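You operate a simulated robot arm through the tools that you are given. There is no shell and no other tool. Be economical: measure what you need, move in short steps, check, and stop when the job is done.

Carry out the task below with a simulated two-armed robot. There is one attempt and no reset: what you move stays moved.

TASK
Dial in the card's figures on control box 6, then start track, bowl and tray.
Fine: knobs first; switch on in that order.

The check looks at the end state, three seconds after you hand in, the way a careful person would. Anything else that was tipped, shoved, dropped, spilled or broken makes it a failure.

THE ROBOT
Two 7-joint arms with two-finger parallel grippers on one trunk, on a base that drives. Base frame: it is fixed to the floor where the robot stands at the start and does not move with it; the origin is under the middle of the robot, x ahead of it, y to its left, z up. Readings come in mm, rad, newtons and seconds.
The left shoulder is at the start at [50, 187, 1035], the right one opposite. With the tool pointing down near the work surface each hand reaches from about 100 to 660 mm from the robot's upright axis, wherever it stands, measured 20 degrees to its own side. Places, roughly: feeder five air knob [4000, 100, 1100]; feeder five bowl knob [3800, 100, 800]; feeder five bowl switch [3800, 100, 800]; feeder five centre knob [4100, 400, 1200]; feeder five chute [4100, 300, 1300]; feeder five gate [4100, 200, 1500]; feeder five height knob [4300, 500, 1000]; feeder five hex screw [4000, 600, 900]; feeder five lock knob [4200, 400, 1400]; feeder five probe rod [4300, 400, 1300]; feeder five track knob [3800, 0, 800]; feeder five track switch [3800, 0, 800]; feeder five tray knob [3800, -100, 800]; feeder five tray switch [3800, -100, 800]; feeder five width knob [4300, 500, 1100]; feeder five wing screw [4100, 200, 1400]. Payload 3.43 kg a hand.
The TCP of each hand is the grasp point between the finger pads, 30 mm short of the fingertips. In the tool frame z runs along the fingers and y along their closing line. Largest opening 94 mm; finger width 28, thickness 10; the body of the gripper, 50 by 96 mm, starts 55 mm behind the TCP.
Orientation is that of the tool frame in the base frame, as a unit quaternion [x, y, z, w]. With the fingers straight down and closing along the base's y, the tool's x points along the base's -x, its y along +y and its z along -z.

THE INTERFACE
- The arms move only by the tool nudge_tool. It takes "left_increments", "right_increments" or both (then of equal length, played together; a hand with none holds still); each is a list that holds one entry, the list of rows, each a list of 6 numbers: the shift along the tool's x, y, z in mm, then the turn, a rotation vector about the tool's x, y, z in rad. In form: [[[dx, dy, dz, ax, ay, az], ...]]. A call has 1 to 10 rows; each row is the pose to reach, as a shift and turn from the pose commanded when the call began, along the tool's axes at that moment. "left_grip" and "right_grip" are, for a hand that has rows, the opening, from 0 (shut) to 1 (fully open), set as the call begins (left out, the last holds). Each row takes 0.2 s and may step no farther than 50 mm and 0.15 rad from the row before; otherwise, or with a gripper value out of range, the whole call is refused. Where a pose cannot be reached the arm comes as near as it can. A force on the tool above 40 N (or 10 N above the force at the start of the call, whichever is more), or a blocked arm, ends the call early, and 0.2 s more pass. The fingers move at their own pace (about 153 mm/s each) and stop on an object; they squeeze with about 32 N. The grip force told is the motor's: it shows also when the fingers shut on nothing. Time passes only in rows, and 0.2 s behind the last, so rows that repeat a pose let the fingers close. The reply holds the time, the measured pose of the TCP, the force on the tool along the base axes, the opening and the grip force, in the units named above and with some noise, with the torque about the TCP (base axes, N m) and any sound that the robot's microphone picked up.
- Cameras (640 x 400 px; columns grow to the right, rows downward): "scene" is now at [148.4, -5.3, 1198.6]; the picture's right is [-0.06, -1.00, 0.00], its down [-0.55, 0.03, -0.84] and it looks along [0.84, -0.05, -0.55] (base axes); focal length 228 px, centre (320, 200). "left" rides on the left gripper at [76, -14, -103] in its tool frame; the picture's right is [0.18, 0.98, 0.00], its down [-0.75, 0.14, -0.64] and it looks along [-0.63, 0.12, 0.77] (tool axes); focal length 243 px, centre (320, 200). "right" rides on the right gripper at [76, 14, -102] in its tool frame; the picture's right is [-0.18, 0.98, 0.00], its down [-0.75, -0.14, -0.64] and it looks along [-0.63, -0.12, 0.77] (tool axes); focal length 243 px, centre (320, 200). There is no depth. A picture from a camera that has moved, and an enlarged one, comes with that camera's place and axes in the base frame and with its lens.
- get_image(camera): a new picture of that camera. The clock stands still meanwhile.
- slide_trunk(by): slides the trunk up (or, below 0, down) by that many mm; the arms and the scene camera ride with it, the base frame stays. It gives what a move gives, with no picture.
- drive_base(legs): drives the robot by 1 to 6 legs, each [ahead, left, turn to the left] in mm, mm and rad, along the robot's own axes; the way and the turn of a leg run together, so that a leg with both is an arc; at most 1500 mm and 3.142 rad a leg. The arms and the cameras ride along, it lands a little off, and it stops where it bumps. It gives what a move gives.
- pan_tilt(pan, tilt): turns the head with the scene camera to pan (to the left, within 1.396 rad either way) and tilt (down, from -0.506 to 1.204), counted from straight ahead of the robot. It gives what a move gives.
- enlarge(camera, box): a new picture of the part [left, top, right, bottom] of that camera's present view, enlarged. The clock stands still meanwhile.
- close_job(): hands the job in; it is judged then, once.

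Work in short steps. Places have to be worked out from the pictures, the camera data and where the tool is seen: move nearer, look again, correct. Check each grasp and each placing, and mend what went wrong. You have 120 turns and 88 pictures in all, those below and enlarged ones among them. Open the grippers and draw the arms clear of the work before you hand the job in, unless the task says otherwise; then end with one line.

The tools are called after "Emit:" by a JSON object that holds its "op" and its "data". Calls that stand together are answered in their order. nudge_tool: Moves the arms, as the interface text tells. Its arguments: {"type":"object","properties":{"left_increments":{"type":"array"},"left_grip":{"type":"number"},"right_increments":{"type":"array"},"right_grip":{"type":"number"}},"required":[]} The other tools are called the same way: slide_trunk (by) slides the trunk up or down; drive_base (legs) drives the base; pan_tilt (pan, tilt) turns the head that bears the scene camera; get_image (camera) takes a picture; enlarge (camera, box) takes an enlarged picture of a part of a camera's view; close_job () hands the job in.

At the start:

```text
t: 0.0
left_position: [373.4, 156.0, 1086.6]
left_orientation: [0.0, 1.0, 0.0, 0.0]
left_ft_force: [0.3, -0.4, -0.2]
left_torque: [0.0, -0.02, -0.01]
left_opening: 93.8
left_grasp_force: 0.1
right_position: [321.9, -115.0, 1064.0]
right_orientation: [0.0, 1.0, 0.0, 0.0]
right_ft_force: [-0.6, -0.3, 0.8]
right_torque: [0.0, -0.01, 0.02]
right_opening: 93.9
right_grasp_force: 0.1
trunk travel left (down, up): [-250.0, 182.0]
robot x, y, heading: [1.5, -0.2, -0.001]
head pan, tilt: [-0.063, 0.579]
```

scene: 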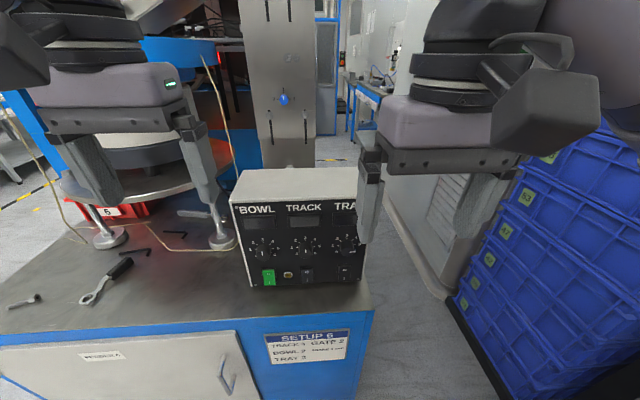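
right: 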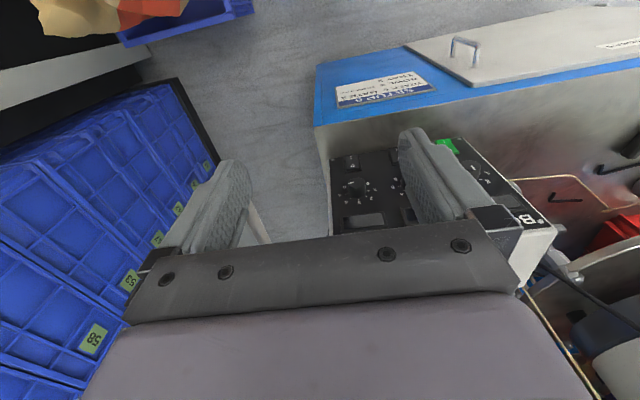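
left: 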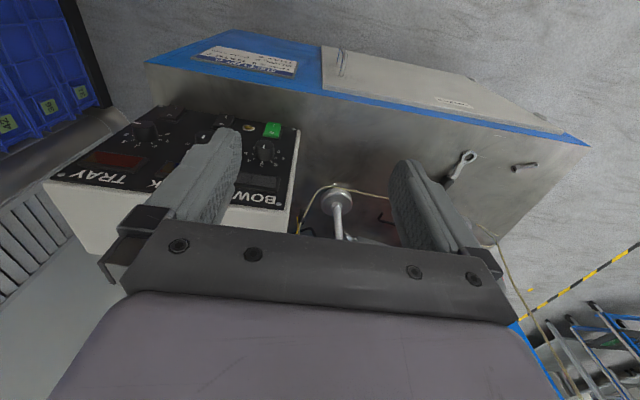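

The box before me sits behind a card "SETUP 6". I enlarge card and box panel to read them.

Emit:
{"op": "enlarge", "data": {"camera": "scene", "box": [255, 320, 355, 370]}}

Emit:
{"op": "enlarge", "data": {"camera": "scene", "box": [225, 180, 375, 290]}}

```text
6.40 times, centred on (305, 345) of scene
camera zoom: at [148.4, -5.3, 1198.6], right [-0.06, -1.0, 0.0], down [-0.55, 0.03, -0.84], along [0.84, -0.05, -0.55], focal length 1462 px, centre (416, -728)
```

zoom: 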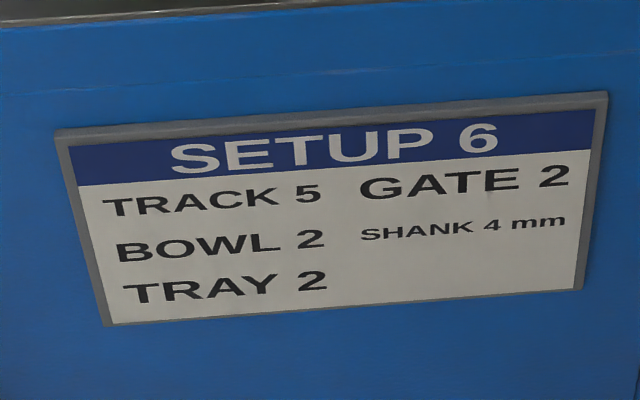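

```text
3.64 times, centred on (300, 235) of scene
camera zoom: at [148.4, -5.3, 1198.6], right [-0.06, -1.0, 0.0], down [-0.55, 0.03, -0.84], along [0.84, -0.05, -0.55], focal length 830 px, centre (393, 73)
```

zoom: 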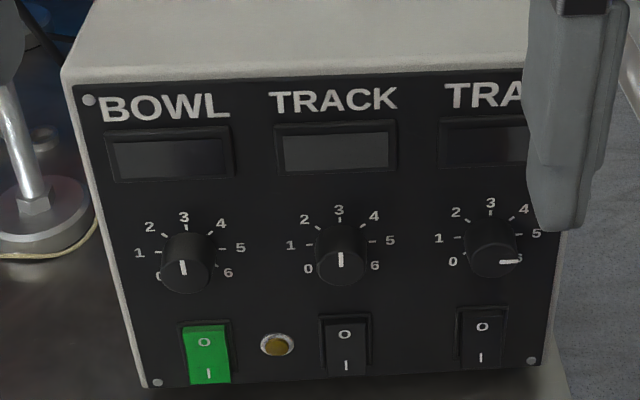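

Card: TRACK 5, BOWL 2, TRAY 2. Triangulating from scene and left pictures puts the panel near x≈490, knobs z≈847, spaced ~88 mm. I back off 200 mm so the hands can work pointing forward, keeping clear.

Emit:
{"op": "drive_base", "data": {"legs": [[-200, 0, 0]]}}

```text
t: 1.6
left_position: [169.8, 154.6, 1086.0]
left_orientation: [0.001, 1.0, 0.0, 0.001]
left_ft_force: [0.1, 0.5, 0.3]
left_torque: [0.0, -0.01, 0.02]
left_opening: 93.9
left_grasp_force: 0.1
right_position: [118.6, -116.2, 1065.4]
right_orientation: [0.001, 1.0, 0.0, 0.0]
right_ft_force: [0.0, 0.0, 0.2]
right_torque: [0.0, 0.0, 0.0]
right_opening: 94.2
right_grasp_force: 0.1
trunk travel left (down, up): [-250.0, 182.0]
robot x, y, heading: [-203.6, -2.9, -0.002]
head pan, tilt: [-0.063, 0.579]
```

I swing both tools towards horizontal-forward, spread apart so the scene camera sees the panel.

Emit:
{"op": "nudge_tool", "data": {"left_increments": [[[0, 8, 8, 0, -0.15, 0], [0, 16, 16, 0, -0.3, 0], [0, 24, 24, 0, -0.45, 0], [0, 32, 32, 0, -0.6, 0], [0, 40, 40, 0, -0.75, 0], [0, 48, 48, 0, -0.9, 0], [0, 56, 56, 0, -1.05, 0], [0, 64, 64, 0, -1.2, 0], [0, 72, 72, 0, -1.35, 0], [0, 80, 80, 0, -1.5, 0]]], "right_increments": [[[0, -10, 8, 0, -0.15, 0], [0, -20, 16, 0, -0.3, 0], [0, -30, 24, 0, -0.45, 0], [0, -40, 32, 0, -0.6, 0], [0, -50, 40, 0, -0.75, 0], [0, -60, 48, 0, -0.9, 0], [0, -70, 56, 0, -1.05, 0], [0, -80, 64, 0, -1.2, 0], [0, -90, 72, 0, -1.35, 0], [0, -100, 80, 0, -1.5, 0]]]}}

Emit:
{"op": "pan_tilt", "data": {"pan": 0, "tilt": 0.5}}

Emit:
{"op": "get_image", "data": {"camera": "scene"}}

```text
t: 4.0
left_position: [253.1, 210.4, 1030.9]
left_orientation: [0.005, 0.762, -0.003, 0.648]
left_ft_force: [-0.3, -0.1, 0.9]
left_torque: [0.02, 0.0, 0.0]
left_opening: 94.0
left_grasp_force: 0.2
left hand out of reach, approached as far as the arm can: row 7, 8, 9, 10
right_position: [203.0, -88.3, 978.2]
right_orientation: [0.003, 0.716, 0.104, 0.69]
right_ft_force: [0.5, -0.5, 0.4]
right_torque: [0.02, 0.0, 0.0]
right_opening: 94.3
right_grasp_force: 0.0
right hand out of reach, approached as far as the arm can: row 5, 6, 7, 8, 9, 10
trunk travel left (down, up): [-250.0, 182.0]
robot x, y, heading: [-204.6, 1.2, 0.003]
head pan, tilt: [-0.063, 0.579]
stopped in row 10 (right hand): the arm was blocked; the commanded pose is now the measured one
```

```text
t: 4.7
left_position: [250.2, 211.5, 1030.2]
left_orientation: [0.004, 0.762, -0.003, 0.648]
left_ft_force: [-0.5, -0.3, 0.5]
left_torque: [-0.05, 0.0, 0.0]
left_opening: 94.2
left_grasp_force: 0.0
right_position: [201.0, -88.1, 978.1]
right_orientation: [0.002, 0.716, 0.102, 0.69]
right_ft_force: [-0.5, -0.3, -0.2]
right_torque: [-0.02, -0.02, 0.03]
right_opening: 93.8
right_grasp_force: 0.1
trunk travel left (down, up): [-250.0, 182.0]
robot x, y, heading: [-202.4, -0.1, -0.005]
head pan, tilt: [0.0, 0.499]
```

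```text
82 pictures are left
camera scene: at [-51.1, 0.5, 1205.8], right [0.0, -1.0, 0.0], down [-0.48, 0.0, -0.88], along [0.88, 0.0, -0.48], focal length 228 px, centre (320, 200)
```

scene: 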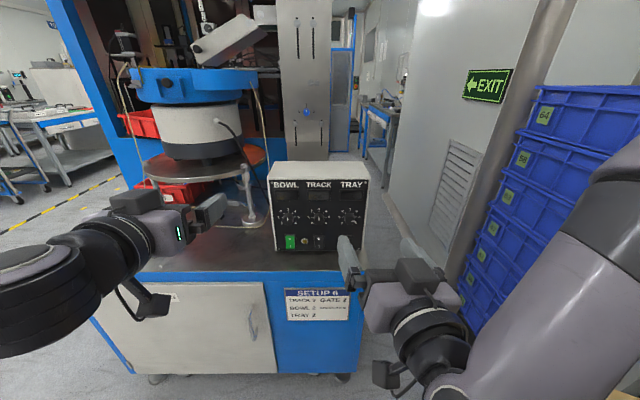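

The hands were too near the body to level out. I move both forward and down, with orientation corrections.

Emit:
{"op": "nudge_tool", "data": {"left_increments": [[[20, 10, 30, 0, -0.05, 0], [40, 20, 60, 0, -0.1, 0], [60, 30, 90, 0, -0.16, 0], [80, 40, 110, 0, -0.16, 0], [120, 40, 110, 0, -0.16, 0], [150, 40, 110, 0, -0.16, 0]]], "right_increments": [[[10, -20, 35, 0, 0, 0], [25, -40, 70, 0.05, -0.01, -0.05], [45, -60, 105, 0.1, -0.02, -0.1], [65, -80, 120, 0.143, -0.03, -0.149], [85, -80, 120, 0.143, -0.03, -0.149], [110, -80, 120, 0.143, -0.03, -0.149]]]}}

Emit:
{"op": "get_image", "data": {"camera": "scene"}}

```text
t: 6.1
left_position: [251.5, 212.2, 1031.3]
left_orientation: [0.003, 0.762, -0.002, 0.648]
left_ft_force: [-0.6, -0.3, -0.7]
left_torque: [0.02, -0.01, -0.01]
left_opening: 94.0
left_grasp_force: 0.0
left hand out of reach, approached as far as the arm can: row 1, 2, 3, 4, 5, 6
right_position: [314.4, -83.6, 888.4]
right_orientation: [0.004, 0.712, -0.006, 0.702]
right_ft_force: [0.2, -0.3, -0.3]
right_torque: [0.0, 0.02, 0.01]
right_opening: 93.9
right_grasp_force: 0.1
right hand out of reach, approached as far as the arm can: row 2, 3, 4, 5, 6
trunk travel left (down, up): [-250.0, 182.0]
robot x, y, heading: [-197.2, 2.1, -0.002]
head pan, tilt: [0.0, 0.499]
```

```text
81 pictures are left
camera scene: at [-51.1, 0.6, 1205.8], right [0.0, -1.0, 0.0], down [-0.48, 0.0, -0.88], along [0.88, 0.0, -0.48], focal length 228 px, centre (320, 200)
```

scene: 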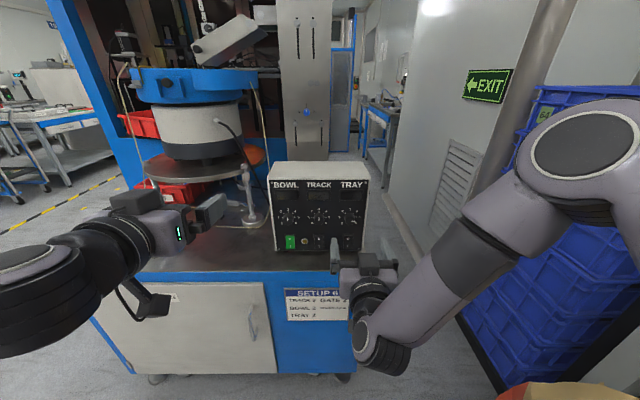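

Right hand is now nearly level and forward. I enlarge the panel for a careful look at knobs, displays and switches.

Emit:
{"op": "enlarge", "data": {"camera": "scene", "box": [265, 172, 373, 256]}}

Emit:
{"op": "get_image", "data": {"camera": "right"}}

Emit:
{"op": "get_image", "data": {"camera": "left"}}

```text
4.76 times, centred on (319, 214) of scene
camera zoom: at [-51.1, 0.6, 1205.8], right [0.0, -1.0, 0.0], down [-0.48, 0.0, -0.88], along [0.88, 0.0, -0.48], focal length 1088 px, centre (325, 133)
```

zoom: 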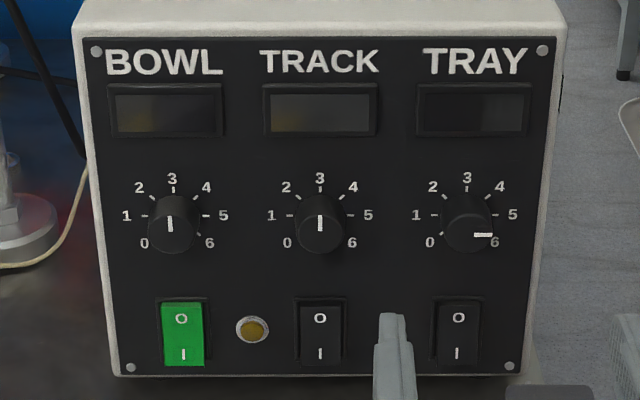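

```text
79 pictures are left
camera right: at [210.9, -68.1, 812.8], right [0.01, 0.98, 0.18], down [-0.63, -0.13, 0.76], along [0.77, -0.13, 0.62], focal length 243 px, centre (320, 200)
```

right: 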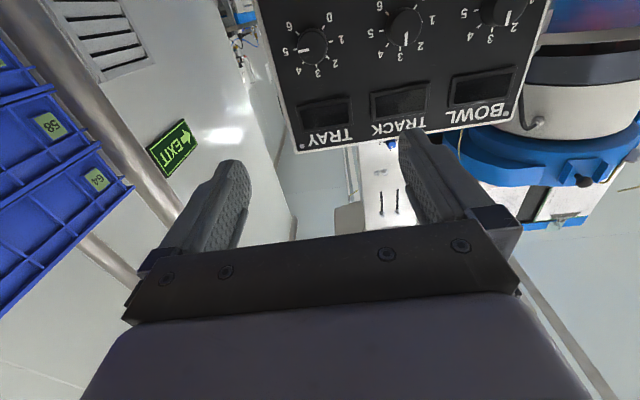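

```text
78 pictures are left
camera left: at [137.5, 198.7, 972.3], right [-0.02, 0.98, -0.18], down [-0.51, 0.14, 0.85], along [0.86, 0.11, 0.5], focal length 243 px, centre (320, 200)
```

left: 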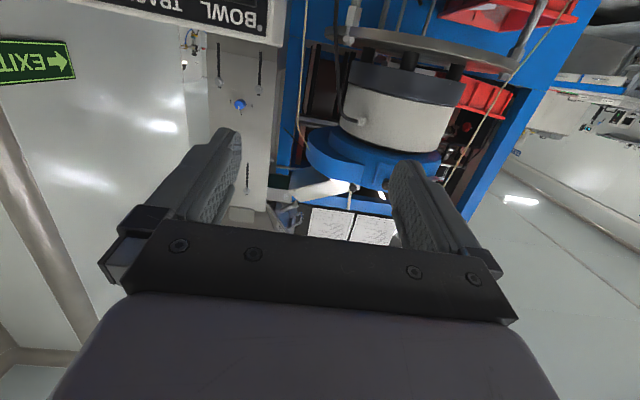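

All switches look off (O/I same tilt; bowl rocker is just green); knobs stand at bowl 3, track 3, tray 5. Knobs triangulate to z≈847, y≈90/4/−85, panel x≈495. I advance the right hand to in front of the tray knob.

Emit:
{"op": "nudge_tool", "data": {"right_increments": [[[20, 0, 40, 0, 0, 0], [40, 0, 80, 0, 0, 0]]], "right_grip": 0.6}}

```text
t: 6.7
left_position: [251.8, 213.5, 1031.2]
left_orientation: [0.005, 0.762, -0.003, 0.647]
left_ft_force: [0.5, 0.0, 0.0]
left_torque: [0.01, 0.01, 0.0]
left_opening: 94.1
left_grasp_force: 0.0
right_position: [387.8, -52.3, 869.8]
right_orientation: [0.005, 0.713, -0.006, 0.701]
right_ft_force: [0.3, -0.2, 0.4]
right_torque: [0.01, 0.0, -0.01]
right_opening: 56.5
right_grasp_force: 0.0
right hand out of reach, approached as far as the arm can: row 1, 2
trunk travel left (down, up): [-250.0, 182.0]
robot x, y, heading: [-202.2, 3.1, -0.003]
head pan, tilt: [0.0, 0.499]
```

The arm is folded too tightly. I back off another 150 mm and lower the trunk 120 mm so the forearm comes level with the knobs.

Emit:
{"op": "drive_base", "data": {"legs": [[-150, 0, 0]]}}

Emit:
{"op": "slide_trunk", "data": {"by": -120}}

Emit:
{"op": "nudge_tool", "data": {"right_increments": [[[-25, -10, 20, 0, 0, 0], [-50, -20, 40, 0, 0, 0], [-75, -30, 60, 0, 0, 0], [-97, -33, 80, 0, 0, 0]]]}}

```text
t: 8.0
left_position: [102.4, 213.0, 1030.9]
left_orientation: [0.003, 0.762, -0.001, 0.648]
left_ft_force: [0.6, -0.3, 0.2]
left_torque: [0.0, -0.02, 0.02]
left_opening: 93.9
left_grasp_force: 0.1
right_position: [237.2, -51.0, 870.6]
right_orientation: [0.004, 0.713, -0.006, 0.701]
right_ft_force: [0.1, 0.4, 0.4]
right_torque: [-0.02, 0.0, 0.01]
right_opening: 56.3
right_grasp_force: 0.1
trunk travel left (down, up): [-250.0, 182.0]
robot x, y, heading: [-353.2, -0.1, 0.004]
head pan, tilt: [0.0, 0.499]
```

```text
t: 9.5
left_position: [102.6, 211.8, 910.1]
left_orientation: [0.004, 0.762, -0.003, 0.647]
left_ft_force: [-0.7, 0.5, 0.2]
left_torque: [0.02, -0.01, -0.01]
left_opening: 94.3
left_grasp_force: 0.1
right_position: [236.8, -49.8, 748.9]
right_orientation: [0.005, 0.713, -0.007, 0.701]
right_ft_force: [0.0, -0.6, -1.1]
right_torque: [-0.01, 0.01, -0.02]
right_opening: 56.6
right_grasp_force: 0.1
trunk travel left (down, up): [-130.0, 302.0]
robot x, y, heading: [-353.8, 0.4, 0.001]
head pan, tilt: [0.0, 0.499]
```

```text
t: 10.5
left_position: [102.3, 211.6, 909.6]
left_orientation: [0.005, 0.762, -0.003, 0.647]
left_ft_force: [-0.3, -0.5, -0.1]
left_torque: [0.01, 0.02, -0.01]
left_opening: 94.1
left_grasp_force: 0.0
right_position: [317.2, -84.8, 844.5]
right_orientation: [0.004, 0.713, -0.006, 0.701]
right_ft_force: [0.5, 0.2, -0.9]
right_torque: [0.0, -0.02, -0.01]
right_opening: 56.2
right_grasp_force: 0.1
trunk travel left (down, up): [-130.0, 302.0]
robot x, y, heading: [-351.9, 0.5, -0.006]
head pan, tilt: [0.0, 0.499]
```

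Reachable now. I look again from both cameras to refine knob positions.

Emit:
{"op": "enlarge", "data": {"camera": "scene", "box": [260, 120, 388, 200]}}

Emit:
{"op": "get_image", "data": {"camera": "scene"}}

Emit:
{"op": "get_image", "data": {"camera": "right"}}

```text
5.00 times, centred on (324, 160) of scene
camera zoom: at [-199.8, 0.9, 1085.8], right [0.0, -1.0, 0.0], down [-0.48, 0.0, -0.88], along [0.88, 0.0, -0.48], focal length 1142 px, centre (300, 400)
```

zoom: 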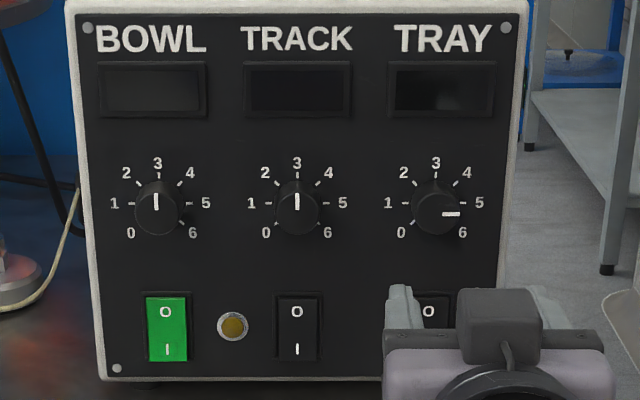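

```text
76 pictures are left
camera scene: at [-199.8, 0.9, 1085.8], right [0.0, -1.0, 0.0], down [-0.48, 0.0, -0.88], along [0.88, 0.0, -0.48], focal length 228 px, centre (320, 200)
```

scene: 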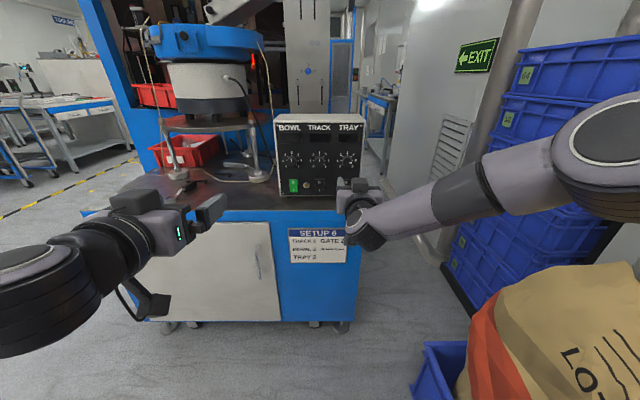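

```text
75 pictures are left
camera right: at [213.6, -69.3, 770.2], right [0.02, 0.98, 0.18], down [-0.63, -0.13, 0.76], along [0.78, -0.13, 0.62], focal length 243 px, centre (320, 200)
```

right: 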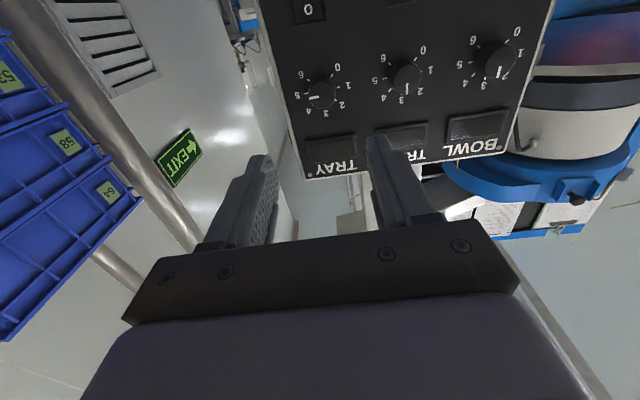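

Refined: panel face x≈502, knob axes z≈847, y≈90/3/−84. I roll the right hand +1.18 rad in free space so the tray knob can be turned 135° counter-clockwise in one grasp.

Emit:
{"op": "nudge_tool", "data": {"right_increments": [[[-2, 1, 20, 0, 0, 0.15], [-2, 1, 40, 0, 0, 0.3], [-2, 1, 60, 0, 0, 0.45], [-2, 1, 80, 0, 0, 0.6], [-2, 1, 80, 0, 0, 0.75], [-2, 1, 80, 0, 0, 0.9], [-2, 1, 80, 0, 0, 1.05], [-2, 1, 80, 0, 0, 1.18]]]}}

Emit:
{"op": "get_image", "data": {"camera": "right"}}

```text
t: 12.3
left_position: [101.6, 213.8, 910.6]
left_orientation: [0.004, 0.763, -0.002, 0.647]
left_ft_force: [-0.6, -0.4, 0.6]
left_torque: [-0.01, 0.01, 0.0]
left_opening: 94.0
left_grasp_force: 0.1
right_position: [398.7, -84.8, 845.5]
right_orientation: [0.401, 0.59, 0.386, 0.585]
right_ft_force: [-0.8, 0.1, 0.2]
right_torque: [-0.03, -0.01, 0.03]
right_opening: 56.4
right_grasp_force: 0.1
trunk travel left (down, up): [-130.0, 302.0]
robot x, y, heading: [-350.8, 0.7, -0.0]
head pan, tilt: [0.0, 0.499]
```

```text
74 pictures are left
camera right: at [296.6, -7.2, 830.5], right [0.02, 0.2, 0.98], down [-0.65, -0.74, 0.17], along [0.76, -0.64, 0.12], focal length 243 px, centre (320, 200)
```

right: 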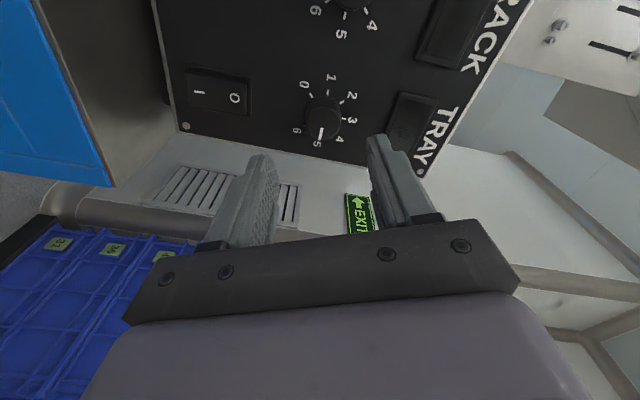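

Alignment confirmed (knob seen at y≈−84, z≈845). I advance along the tool axis to put the tips just short of the panel.

Emit:
{"op": "nudge_tool", "data": {"right_increments": [[[0, 0, 25, 0, 0, 0], [0, 0, 45, 0, 0, 0], [0, 0, 55, 0, 0, 0], [0, 0, 62, 0, 0, 0]]]}}

Emit:
{"op": "get_image", "data": {"camera": "right"}}

```text
t: 13.3
left_position: [101.8, 212.2, 911.2]
left_orientation: [0.005, 0.762, -0.003, 0.647]
left_ft_force: [-0.5, 0.7, 0.8]
left_torque: [0.01, 0.0, -0.01]
left_opening: 93.9
left_grasp_force: 0.1
right_position: [448.7, -86.3, 843.9]
right_orientation: [0.401, 0.59, 0.384, 0.585]
right_ft_force: [-0.2, 0.4, -0.4]
right_torque: [-0.01, -0.03, -0.02]
right_opening: 56.4
right_grasp_force: 0.0
right hand out of reach, approached as far as the arm can: row 3, 4
trunk travel left (down, up): [-130.0, 302.0]
robot x, y, heading: [-349.5, -2.0, 0.003]
head pan, tilt: [0.0, 0.499]
```

```text
73 pictures are left
camera right: at [345.7, -9.7, 829.5], right [0.02, 0.21, 0.98], down [-0.65, -0.74, 0.17], along [0.76, -0.64, 0.12], focal length 243 px, centre (320, 200)
```

right: 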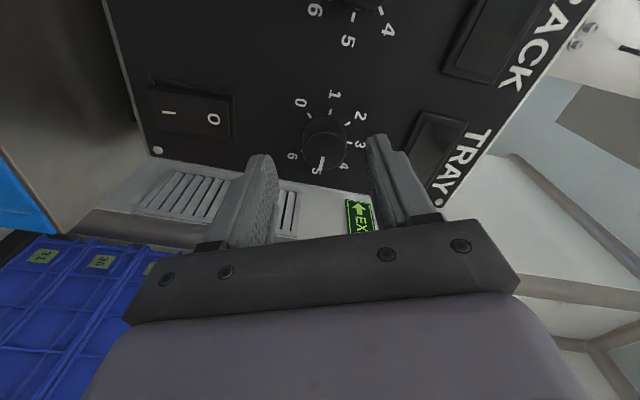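

Arm at its limit; I retract 60 mm, drive the base 60 mm ahead, then look at the pose.

Emit:
{"op": "nudge_tool", "data": {"right_increments": [[[0, 0, -20, 0, 0, 0], [0, 0, -55, 0, 0, 0]]]}}

Emit:
{"op": "drive_base", "data": {"legs": [[60, 0, 0]]}}

```text
t: 13.9
left_position: [102.4, 212.9, 909.8]
left_orientation: [0.003, 0.762, -0.002, 0.647]
left_ft_force: [0.8, -0.3, 0.4]
left_torque: [-0.01, -0.01, 0.01]
left_opening: 93.7
left_grasp_force: 0.1
right_position: [392.8, -85.9, 847.4]
right_orientation: [0.4, 0.59, 0.385, 0.586]
right_ft_force: [0.0, -0.2, -0.6]
right_torque: [0.05, -0.04, 0.0]
right_opening: 56.3
right_grasp_force: 0.1
trunk travel left (down, up): [-130.0, 302.0]
robot x, y, heading: [-350.2, 1.4, -0.004]
head pan, tilt: [0.0, 0.499]
```

```text
t: 14.9
left_position: [160.7, 212.5, 911.7]
left_orientation: [0.004, 0.763, -0.002, 0.646]
left_ft_force: [0.0, 0.0, 0.8]
left_torque: [-0.03, 0.02, 0.03]
left_opening: 93.9
left_grasp_force: 0.1
right_position: [450.9, -86.7, 846.0]
right_orientation: [0.401, 0.59, 0.385, 0.585]
right_ft_force: [0.1, 0.7, 0.2]
right_torque: [-0.02, 0.02, -0.02]
right_opening: 56.3
right_grasp_force: 0.1
trunk travel left (down, up): [-130.0, 302.0]
robot x, y, heading: [-292.6, 3.3, -0.001]
head pan, tilt: [0.0, 0.499]
```

Now 451; I advance 14 mm with a 2 mm y correction and close on the tray knob.

Emit:
{"op": "nudge_tool", "data": {"right_increments": [[[2, 0.5, 7, 0, 0, 0], [2, 0.5, 14, 0, 0, 0]]]}}

Emit:
{"op": "get_image", "data": {"camera": "right"}}

```text
t: 15.5
left_position: [161.4, 213.7, 911.3]
left_orientation: [0.004, 0.762, -0.002, 0.648]
left_ft_force: [-0.3, -0.7, -0.2]
left_torque: [-0.01, -0.05, -0.01]
left_opening: 94.2
left_grasp_force: 0.0
right_position: [464.4, -84.8, 845.3]
right_orientation: [0.399, 0.591, 0.384, 0.586]
right_ft_force: [-0.1, -0.1, -0.6]
right_torque: [0.0, 0.01, -0.01]
right_opening: 56.4
right_grasp_force: 0.1
trunk travel left (down, up): [-130.0, 302.0]
robot x, y, heading: [-290.5, 1.7, 0.001]
head pan, tilt: [0.0, 0.499]
```

```text
72 pictures are left
camera right: at [363.4, -5.8, 830.6], right [0.02, 0.21, 0.98], down [-0.65, -0.74, 0.17], along [0.76, -0.64, 0.12], focal length 243 px, centre (320, 200)
```

right: 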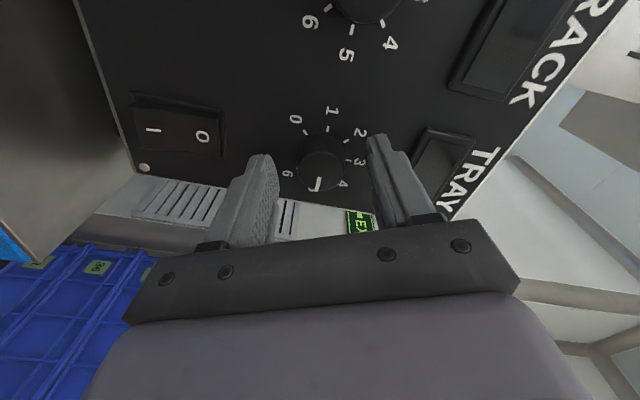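

Tips overlap the knob by about 12 mm. I go 3 mm deeper and close.

Emit:
{"op": "nudge_tool", "data": {"right_increments": [[[0, 0, 3, 0, 0, 0], [0, 0, 3, 0, 0, 0], [0, 0, 3, 0, 0, 0]]], "right_grip": 0}}

Emit:
{"op": "get_image", "data": {"camera": "right"}}

```text
t: 16.3
left_position: [158.4, 213.6, 911.8]
left_orientation: [0.004, 0.761, -0.003, 0.649]
left_ft_force: [-0.5, 0.3, 0.3]
left_torque: [-0.02, -0.02, -0.01]
left_opening: 94.0
left_grasp_force: 0.1
right_position: [467.3, -84.1, 846.5]
right_orientation: [0.4, 0.59, 0.386, 0.586]
right_ft_force: [-29.3, -2.4, -2.1]
right_torque: [0.03, -0.24, -0.67]
right_opening: 28.8
right_grasp_force: 45.5
trunk travel left (down, up): [-130.0, 302.0]
robot x, y, heading: [-293.3, -2.3, 0.002]
head pan, tilt: [0.0, 0.499]
```

```text
71 pictures are left
camera right: at [364.4, -6.2, 830.8], right [0.02, 0.21, 0.98], down [-0.65, -0.74, 0.17], along [0.76, -0.64, 0.12], focal length 243 px, centre (320, 200)
```

right: 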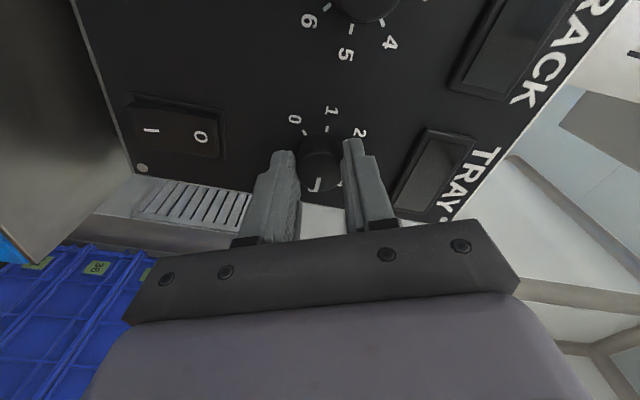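

Knob gripped (28.8 mm), but tips press the panel (−29 N), so panel ≈497. I ease back 3 mm and turn counter-clockwise by half the angle.

Emit:
{"op": "nudge_tool", "data": {"right_increments": [[[0, 0, -2, 0, 0, 0], [0, 0, -3.5, 0, 0, 0], [0, 0, -3.5, 0, 0, -0.15], [0, 0, -3.5, 0, 0, -0.3], [0, 0, -3.5, 0, 0, -0.45], [0, 0, -3.5, 0, 0, -0.6], [0, 0, -3.5, 0, 0, -0.75], [0, 0, -3.5, 0, 0, -0.9], [0, 0, -3.5, 0, 0, -1.05], [0, 0, -3.5, 0, 0, -1.18]]]}}

Emit:
{"op": "get_image", "data": {"camera": "right"}}

```text
t: 18.5
left_position: [162.4, 213.1, 911.5]
left_orientation: [0.004, 0.763, -0.002, 0.647]
left_ft_force: [-0.2, 0.6, 0.1]
left_torque: [0.0, -0.05, -0.02]
left_opening: 94.0
left_grasp_force: 0.0
right_position: [466.2, -85.3, 844.5]
right_orientation: [0.004, 0.714, -0.007, 0.7]
right_ft_force: [7.9, -6.0, -4.2]
right_torque: [0.02, -0.78, -0.23]
right_opening: 28.7
right_grasp_force: 45.2
trunk travel left (down, up): [-130.0, 302.0]
robot x, y, heading: [-291.5, 1.0, 0.006]
head pan, tilt: [0.0, 0.499]
```

```text
70 pictures are left
camera right: at [362.1, -69.6, 769.6], right [0.02, 0.98, 0.18], down [-0.63, -0.13, 0.77], along [0.78, -0.13, 0.62], focal length 243 px, centre (320, 200)
```

right: 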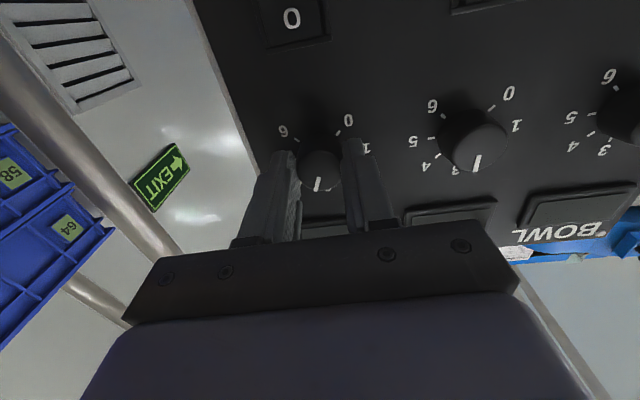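

The knob turns with the hand (pointer approaching 3). I turn the remaining half.

Emit:
{"op": "nudge_tool", "data": {"right_increments": [[[0, 0, 0, 0, 0, -0.15], [0, 0, 0, 0, 0, -0.3], [0, 0, 0, 0, 0, -0.45], [0, 0, 0, 0, 0, -0.6], [0, 0, 0, 0, 0, -0.75], [0, 0, 0, 0, 0, -0.9], [0, 0, 0, 0, 0, -1.05], [0, 0, 0, 0, 0, -1.176], [0, 0, 0, 0, 0, -1.176]]]}}

Emit:
{"op": "get_image", "data": {"camera": "right"}}

Emit:
{"op": "enlarge", "data": {"camera": "scene", "box": [260, 120, 388, 200]}}

```text
t: 20.5
left_position: [161.0, 210.5, 911.7]
left_orientation: [0.004, 0.762, -0.001, 0.647]
left_ft_force: [-0.1, 1.4, 0.7]
left_torque: [0.0, 0.03, -0.02]
left_opening: 93.9
left_grasp_force: 0.0
right_position: [466.0, -87.3, 846.5]
right_orientation: [-0.39, 0.596, -0.397, 0.579]
right_ft_force: [-12.0, -19.6, -4.4]
right_torque: [-0.02, 0.43, -1.15]
right_opening: 28.9
right_grasp_force: 45.0
trunk travel left (down, up): [-130.0, 302.0]
robot x, y, heading: [-290.0, -4.9, 0.001]
head pan, tilt: [0.0, 0.499]
```

```text
69 pictures are left
camera right: at [361.2, -150.0, 804.6], right [0.0, 0.55, -0.84], down [-0.62, 0.65, 0.43], along [0.78, 0.52, 0.34], focal length 243 px, centre (320, 200)
```

right: 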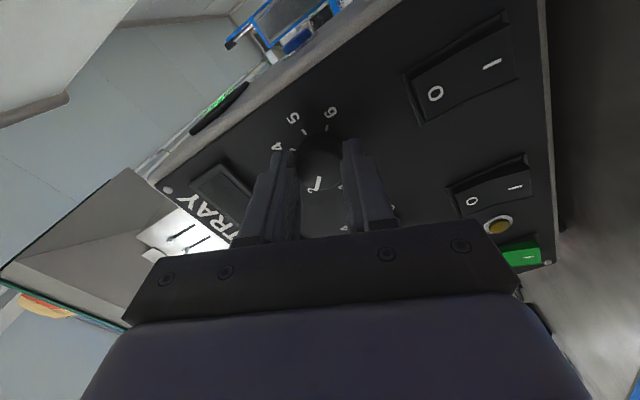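

```text
5.00 times, centred on (324, 160) of scene
camera zoom: at [-141.4, -0.6, 1085.9], right [0.0, -1.0, 0.0], down [-0.48, 0.0, -0.88], along [0.88, 0.0, -0.48], focal length 1142 px, centre (300, 400)
```

zoom: 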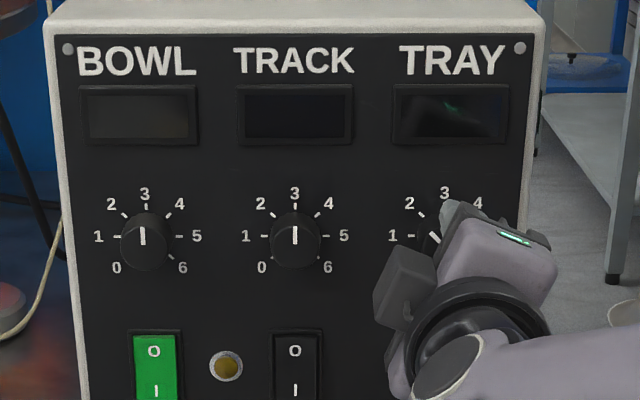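

Pointer stands near 2. I open the fingers first, then retract and inspect.

Emit:
{"op": "nudge_tool", "data": {"right_increments": [[[0, 0, 0, 0, 0, 0], [0, 0, 0, 0, 0, 0], [0, 0, -25, 0, 0, 0], [0, 0, -65, 0, 0, 0], [0, 0, -110, 0, 0, 0]]], "right_grip": 0.6}}

Emit:
{"op": "enlarge", "data": {"camera": "scene", "box": [325, 145, 375, 185]}}

Emit:
{"op": "get_image", "data": {"camera": "right"}}

```text
t: 21.7
left_position: [160.1, 212.8, 909.4]
left_orientation: [0.004, 0.762, -0.003, 0.647]
left_ft_force: [0.8, 0.0, 0.1]
left_torque: [0.01, 0.04, -0.01]
left_opening: 94.0
left_grasp_force: 0.1
right_position: [355.6, -83.6, 846.4]
right_orientation: [-0.392, 0.595, -0.394, 0.58]
right_ft_force: [-0.1, 0.1, -0.5]
right_torque: [-0.03, -0.03, 0.0]
right_opening: 56.3
right_grasp_force: 0.0
trunk travel left (down, up): [-130.0, 302.0]
robot x, y, heading: [-293.0, 1.9, 0.002]
head pan, tilt: [0.0, 0.499]
```

```text
10.00 times, centred on (350, 165) of scene
camera zoom: at [-140.9, 0.9, 1085.8], right [0.0, -1.0, 0.0], down [-0.48, 0.0, -0.88], along [0.88, 0.0, -0.48], focal length 2284 px, centre (20, 550)
```

zoom: 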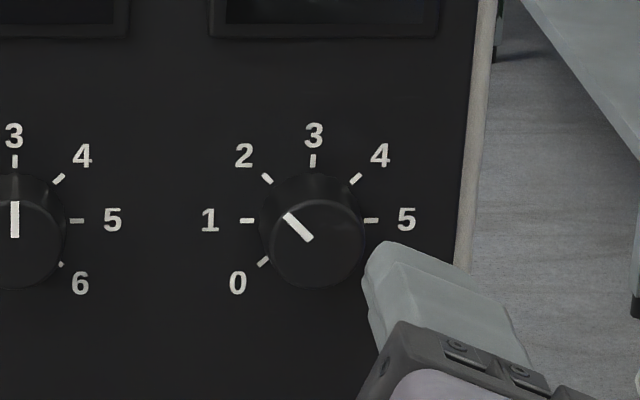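

```text
66 pictures are left
camera right: at [250.6, -146.7, 805.4], right [-0.01, 0.55, -0.84], down [-0.63, 0.65, 0.43], along [0.78, 0.53, 0.34], focal length 243 px, centre (320, 200)
```

right: 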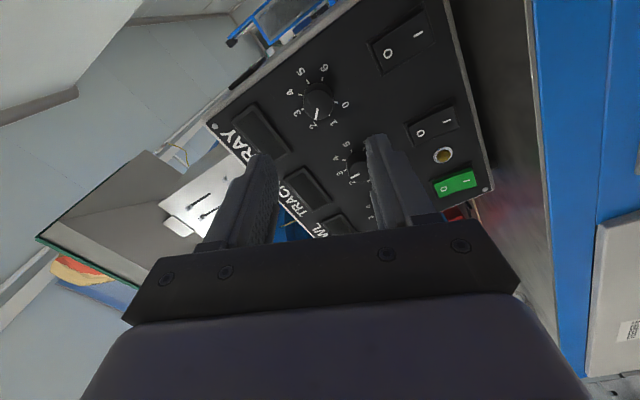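

Tray now reads 2 (pointer ≈−43°). Next track: I drive the base 87 mm left so the same arm pose meets the track knob.

Emit:
{"op": "drive_base", "data": {"legs": [[0, 87, 0]]}}

Emit:
{"op": "get_image", "data": {"camera": "right"}}

```text
t: 23.1
left_position: [161.5, 299.7, 910.5]
left_orientation: [0.005, 0.762, -0.003, 0.647]
left_ft_force: [-0.1, -0.2, 0.0]
left_torque: [-0.01, -0.01, -0.01]
left_opening: 94.1
left_grasp_force: 0.2
right_position: [355.8, 3.7, 847.5]
right_orientation: [-0.392, 0.597, -0.394, 0.579]
right_ft_force: [-0.5, 0.5, 0.0]
right_torque: [-0.02, 0.01, 0.04]
right_opening: 56.4
right_grasp_force: 0.1
trunk travel left (down, up): [-130.0, 302.0]
robot x, y, heading: [-291.0, 89.8, 0.005]
head pan, tilt: [0.0, 0.499]
```

```text
65 pictures are left
camera right: at [250.9, -58.9, 805.1], right [-0.01, 0.55, -0.84], down [-0.63, 0.65, 0.43], along [0.78, 0.53, 0.34], focal length 243 px, centre (320, 200)
```

right: 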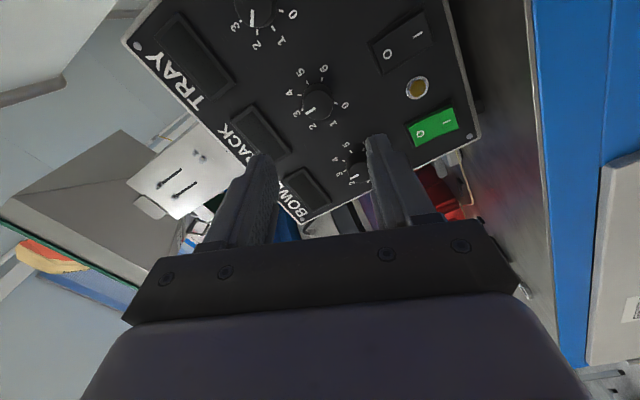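

Aligned. I advance 107 mm and close on the track knob.

Emit:
{"op": "nudge_tool", "data": {"right_increments": [[[0, 0, 40, 0, 0, 0], [0, 0, 75, 0, 0, 0], [0, 0, 95, 0, 0, 0], [0, 0, 107, 0, 0, 0]]]}}

Emit:
{"op": "get_image", "data": {"camera": "right"}}

```text
t: 24.1
left_position: [160.4, 299.3, 910.2]
left_orientation: [0.004, 0.762, -0.002, 0.648]
left_ft_force: [-0.4, -0.1, 0.1]
left_torque: [0.01, -0.03, -0.02]
left_opening: 94.1
left_grasp_force: 0.1
right_position: [460.3, 2.6, 842.9]
right_orientation: [-0.392, 0.597, -0.394, 0.579]
right_ft_force: [-1.1, -0.5, 0.5]
right_torque: [0.0, 0.0, 0.0]
right_opening: 56.5
right_grasp_force: 0.0
trunk travel left (down, up): [-130.0, 302.0]
robot x, y, heading: [-287.9, 89.5, -0.001]
head pan, tilt: [0.0, 0.499]
```

```text
64 pictures are left
camera right: at [357.1, -60.4, 802.4], right [-0.01, 0.55, -0.84], down [-0.62, 0.65, 0.43], along [0.78, 0.53, 0.34], focal length 243 px, centre (320, 200)
```

right: 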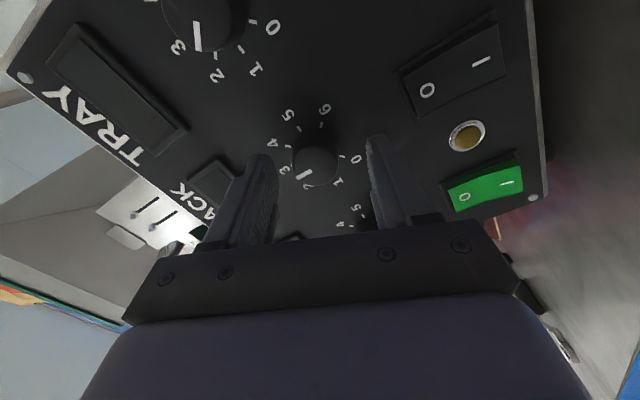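

Slightly low; I raise 2.5 mm, go 3 mm deeper and close.

Emit:
{"op": "nudge_tool", "data": {"right_increments": [[[-1, -2.3, 3.5, 0, 0, 0]]]}}

Emit:
{"op": "nudge_tool", "data": {"right_increments": [[[0, 0, 0, 0, 0, 0], [0, 0, 0, 0, 0, 0], [0, 0, 0, 0, 0, 0]]], "right_grip": 0}}

```text
t: 24.5
left_position: [162.3, 299.7, 911.0]
left_orientation: [0.004, 0.762, -0.003, 0.647]
left_ft_force: [0.2, -1.4, 0.0]
left_torque: [-0.01, 0.03, -0.02]
left_opening: 94.1
left_grasp_force: 0.1
right_position: [465.1, 2.7, 846.1]
right_orientation: [-0.391, 0.596, -0.394, 0.58]
right_ft_force: [-0.2, -0.6, -0.5]
right_torque: [0.01, -0.04, 0.01]
right_opening: 56.5
right_grasp_force: 0.1
trunk travel left (down, up): [-130.0, 302.0]
robot x, y, heading: [-291.6, 88.6, 0.002]
head pan, tilt: [0.0, 0.499]
```

```text
t: 25.3
left_position: [161.7, 300.8, 910.9]
left_orientation: [0.004, 0.762, -0.003, 0.647]
left_ft_force: [0.0, -0.9, 0.5]
left_torque: [0.02, 0.0, -0.02]
left_opening: 93.8
left_grasp_force: 0.1
right_position: [464.5, 3.6, 846.5]
right_orientation: [-0.391, 0.596, -0.395, 0.58]
right_ft_force: [2.2, 0.0, 1.0]
right_torque: [-0.01, -0.02, -0.15]
right_opening: 28.6
right_grasp_force: 45.3
trunk travel left (down, up): [-130.0, 302.0]
robot x, y, heading: [-291.3, 92.1, 0.0]
head pan, tilt: [0.0, 0.499]
```

Gripped cleanly. I turn clockwise 1.57 rad over two calls.

Emit:
{"op": "nudge_tool", "data": {"right_increments": [[[0, 0, 0, 0, 0, 0.15], [0, 0, 0, 0, 0, 0.3], [0, 0, 0, 0, 0, 0.45], [0, 0, 0, 0, 0, 0.6], [0, 0, 0, 0, 0, 0.75], [0, 0, 0, 0, 0, 0.9], [0, 0, 0, 0, 0, 1.05], [0, 0, 0, 0, 0, 1.2], [0, 0, 0, 0, 0, 1.35], [0, 0, 0, 0, 0, 1.45]]]}}

Emit:
{"op": "nudge_tool", "data": {"right_increments": [[[0, 0, 0, 0, 0, 0.06], [0, 0, 0, 0, 0, 0.125], [0, 0, 0, 0, 0, 0.125]]]}}

Emit:
{"op": "get_image", "data": {"camera": "right"}}

```text
t: 27.5
left_position: [160.4, 299.6, 911.4]
left_orientation: [0.003, 0.762, -0.001, 0.647]
left_ft_force: [0.2, 0.3, 0.7]
left_torque: [0.02, 0.0, 0.0]
left_opening: 94.2
left_grasp_force: 0.0
right_position: [465.2, 2.3, 846.2]
right_orientation: [0.102, 0.706, 0.09, 0.695]
right_ft_force: [-4.6, -7.1, 1.3]
right_torque: [-0.04, 0.99, 0.26]
right_opening: 28.9
right_grasp_force: 45.0
trunk travel left (down, up): [-130.0, 302.0]
robot x, y, heading: [-293.0, 85.9, -0.003]
head pan, tilt: [0.0, 0.499]
```

```text
t: 28.3
left_position: [161.1, 298.3, 911.0]
left_orientation: [0.004, 0.761, -0.002, 0.648]
left_ft_force: [-0.7, 0.2, 0.0]
left_torque: [0.05, 0.0, 0.0]
left_opening: 94.0
left_grasp_force: 0.1
right_position: [466.3, 1.8, 846.6]
right_orientation: [0.147, 0.698, 0.133, 0.689]
right_ft_force: [-7.2, -9.6, -0.2]
right_torque: [0.0, 0.46, 0.01]
right_opening: 28.8
right_grasp_force: 45.0
trunk travel left (down, up): [-130.0, 302.0]
robot x, y, heading: [-289.6, 85.8, 0.0]
head pan, tilt: [0.0, 0.499]
```

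```text
63 pictures are left
camera right: at [362.0, 47.0, 783.1], right [0.02, 0.83, 0.55], down [-0.64, -0.41, 0.65], along [0.77, -0.37, 0.52], focal length 243 px, centre (320, 200)
```

right: 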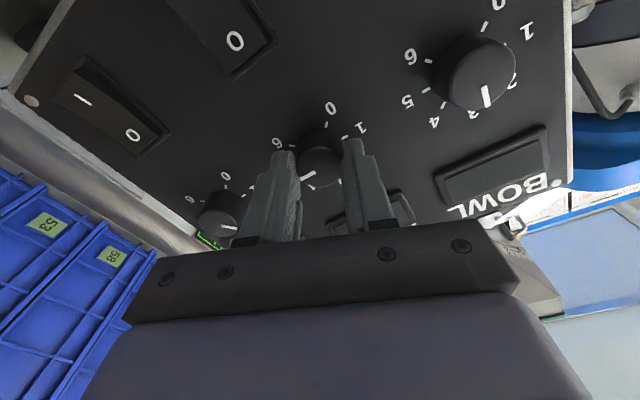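

Turn done. I open, retract and inspect from the scene camera.

Emit:
{"op": "nudge_tool", "data": {"right_increments": [[[0, 0, 0, 0, 0, 0], [0, 0, 0, 0, 0, 0], [0, 0, -25, 0, 0, 0], [0, 0, -65, 0, 0, 0], [0, 0, -110, 0, 0, 0]]], "right_grip": 0.6}}

Emit:
{"op": "enlarge", "data": {"camera": "scene", "box": [310, 135, 406, 195]}}

```text
t: 29.5
left_position: [162.1, 301.2, 910.8]
left_orientation: [0.004, 0.762, -0.003, 0.647]
left_ft_force: [-0.4, -0.1, -0.3]
left_torque: [-0.02, -0.01, -0.01]
left_opening: 94.1
left_grasp_force: 0.1
right_position: [354.8, 5.0, 849.7]
right_orientation: [0.146, 0.698, 0.133, 0.689]
right_ft_force: [0.5, 0.6, -0.8]
right_torque: [0.0, 0.03, 0.06]
right_opening: 56.3
right_grasp_force: 0.0
trunk travel left (down, up): [-130.0, 302.0]
robot x, y, heading: [-287.4, 87.2, -0.0]
head pan, tilt: [0.0, 0.499]
```

```text
6.67 times, centred on (358, 165) of scene
camera zoom: at [-140.9, 88.7, 1085.8], right [0.0, -1.0, 0.0], down [-0.48, 0.0, -0.88], along [0.88, 0.0, -0.48], focal length 1522 px, centre (67, 433)
```

zoom: 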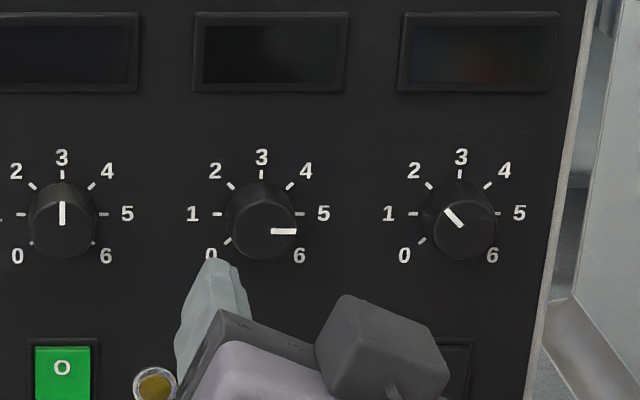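

Track reads 5. I drive 87 mm left for the bowl knob.

Emit:
{"op": "drive_base", "data": {"legs": [[0, 87, 0]]}}

Emit:
{"op": "get_image", "data": {"camera": "right"}}

```text
t: 31.0
left_position: [161.7, 385.4, 910.7]
left_orientation: [0.005, 0.762, -0.004, 0.647]
left_ft_force: [-1.0, -0.4, 0.0]
left_torque: [0.04, -0.01, 0.02]
left_opening: 94.0
left_grasp_force: 0.0
right_position: [355.4, 90.4, 848.3]
right_orientation: [0.145, 0.698, 0.132, 0.688]
right_ft_force: [-0.4, 0.2, 0.1]
right_torque: [0.0, 0.02, 0.01]
right_opening: 56.4
right_grasp_force: 0.1
trunk travel left (down, up): [-130.0, 302.0]
robot x, y, heading: [-290.3, 177.4, 0.0]
head pan, tilt: [0.0, 0.499]
```

```text
61 pictures are left
camera right: at [252.4, 134.7, 785.4], right [0.02, 0.84, 0.55], down [-0.64, -0.41, 0.65], along [0.77, -0.36, 0.52], focal length 243 px, centre (320, 200)
```

right: 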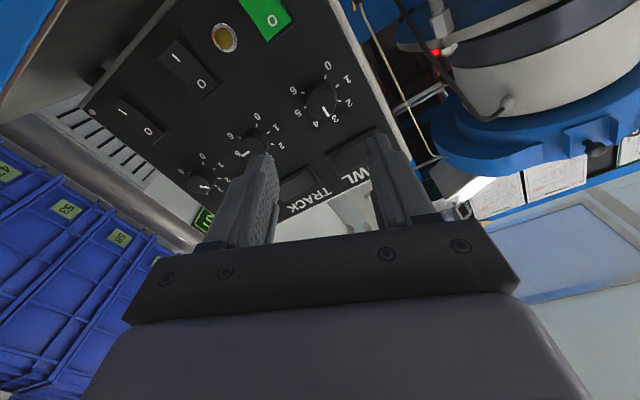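

I advance most of the way and re-check centring.

Emit:
{"op": "nudge_tool", "data": {"right_increments": [[[0, 0, 40, 0, 0, 0], [0, 1, 70, 0, 0, 0], [0, 1.5, 85, 0, 0, 0]]]}}

Emit:
{"op": "get_image", "data": {"camera": "right"}}

```text
t: 31.8
left_position: [161.3, 387.0, 911.2]
left_orientation: [0.005, 0.762, -0.003, 0.647]
left_ft_force: [0.0, -0.1, 0.0]
left_torque: [-0.01, 0.02, -0.02]
left_opening: 93.8
left_grasp_force: 0.0
right_position: [442.1, 90.7, 847.1]
right_orientation: [0.146, 0.698, 0.132, 0.688]
right_ft_force: [0.0, 0.2, 0.1]
right_torque: [0.02, -0.04, -0.01]
right_opening: 56.3
right_grasp_force: 0.0
trunk travel left (down, up): [-130.0, 302.0]
robot x, y, heading: [-291.3, 176.3, -0.004]
head pan, tilt: [0.0, 0.499]
```

```text
60 pictures are left
camera right: at [338.6, 134.3, 784.5], right [0.02, 0.84, 0.55], down [-0.64, -0.41, 0.65], along [0.77, -0.36, 0.52], focal length 243 px, centre (320, 200)
```

right: 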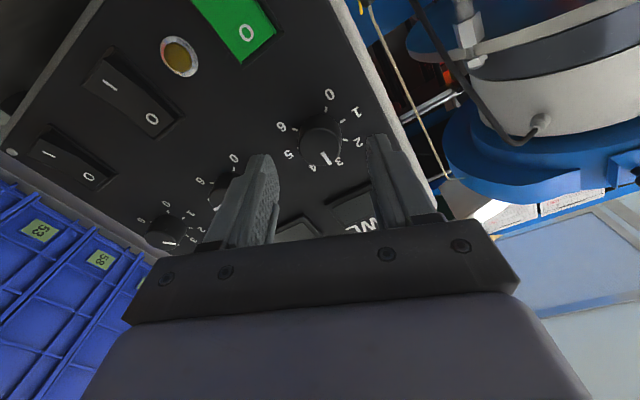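

Knob is centred between the fingers. I advance the last 23 mm, then close.

Emit:
{"op": "nudge_tool", "data": {"right_increments": [[[0, 0, 12, 0, 0, 0], [0, 0.4, 22, 0, 0, 0]]]}}

Emit:
{"op": "nudge_tool", "data": {"right_increments": [[[0, 0, 0, 0, 0, 0], [0, 0, 0, 0, 0, 0], [0, 0, 0, 0, 0, 0]]], "right_grip": 0}}

```text
t: 32.4
left_position: [161.0, 386.8, 910.7]
left_orientation: [0.005, 0.762, -0.003, 0.647]
left_ft_force: [0.3, -0.1, 0.3]
left_torque: [0.04, -0.01, 0.02]
left_opening: 94.0
left_grasp_force: 0.1
right_position: [464.0, 90.8, 850.1]
right_orientation: [0.146, 0.698, 0.133, 0.688]
right_ft_force: [0.2, 0.1, 0.4]
right_torque: [0.0, 0.02, -0.02]
right_opening: 56.3
right_grasp_force: 0.1
trunk travel left (down, up): [-130.0, 302.0]
robot x, y, heading: [-291.6, 172.7, 0.001]
head pan, tilt: [0.0, 0.499]
```

```text
t: 33.2
left_position: [162.4, 385.2, 912.0]
left_orientation: [0.005, 0.762, -0.003, 0.647]
left_ft_force: [0.5, -0.2, -0.8]
left_torque: [0.02, 0.0, 0.01]
left_opening: 94.1
left_grasp_force: 0.0
right_position: [463.4, 90.5, 848.2]
right_orientation: [0.147, 0.698, 0.132, 0.688]
right_ft_force: [1.0, -3.4, -0.8]
right_torque: [-0.03, -0.07, -0.13]
right_opening: 28.5
right_grasp_force: 44.8
trunk travel left (down, up): [-130.0, 302.0]
robot x, y, heading: [-293.8, 175.1, -0.005]
head pan, tilt: [0.0, 0.499]
```

Gripped. I turn it −0.79 rad, then release and retract.

Emit:
{"op": "nudge_tool", "data": {"right_increments": [[[0, 0, 0, 0, 0, -0.15], [0, 0, 0, 0, 0, -0.3], [0, 0, 0, 0, 0, -0.45], [0, 0, 0, 0, 0, -0.6], [0, 0, 0, 0, 0, -0.72], [0, 0, 0, 0, 0, -0.795], [0, 0, 0, 0, 0, -0.795]]]}}

Emit:
{"op": "nudge_tool", "data": {"right_increments": [[[0, 0, 0, 0, 0, 0], [0, 0, 0, 0, 0, 0], [0, 0, -25, 0, 0, 0], [0, 0, -65, 0, 0, 0], [0, 0, -110, 0, 0, 0]]], "right_grip": 0.6}}

Emit:
{"op": "enlarge", "data": {"camera": "scene", "box": [310, 120, 438, 200]}}

```text
t: 34.8
left_position: [160.0, 387.0, 910.6]
left_orientation: [0.004, 0.762, -0.002, 0.648]
left_ft_force: [-0.1, -0.5, -0.4]
left_torque: [-0.02, 0.02, -0.01]
left_opening: 94.2
left_grasp_force: 0.0
right_position: [463.7, 91.9, 849.3]
right_orientation: [-0.137, 0.7, -0.145, 0.686]
right_ft_force: [6.6, 2.3, 2.9]
right_torque: [0.01, -0.3, 0.19]
right_opening: 28.4
right_grasp_force: 44.4
trunk travel left (down, up): [-130.0, 302.0]
robot x, y, heading: [-293.9, 174.1, -0.005]
head pan, tilt: [0.0, 0.499]
```

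```text
t: 36.0
left_position: [160.6, 385.6, 910.7]
left_orientation: [0.004, 0.763, -0.002, 0.647]
left_ft_force: [-0.2, -1.0, 0.7]
left_torque: [0.02, 0.01, 0.0]
left_opening: 93.9
left_grasp_force: 0.0
right_position: [352.5, 90.0, 847.7]
right_orientation: [-0.134, 0.7, -0.144, 0.687]
right_ft_force: [0.4, -0.4, 0.1]
right_torque: [0.0, 0.0, 0.02]
right_opening: 56.1
right_grasp_force: 0.1
trunk travel left (down, up): [-130.0, 302.0]
robot x, y, heading: [-289.1, 176.7, -0.002]
head pan, tilt: [0.0, 0.499]
```

```text
5.00 times, centred on (374, 160) of scene
camera zoom: at [-140.9, 174.7, 1085.8], right [0.0, -1.0, 0.0], down [-0.48, 0.0, -0.88], along [0.88, 0.0, -0.48], focal length 1142 px, centre (50, 400)
```

zoom: 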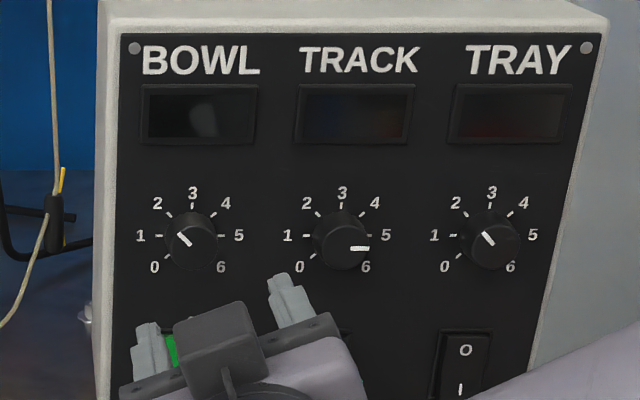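

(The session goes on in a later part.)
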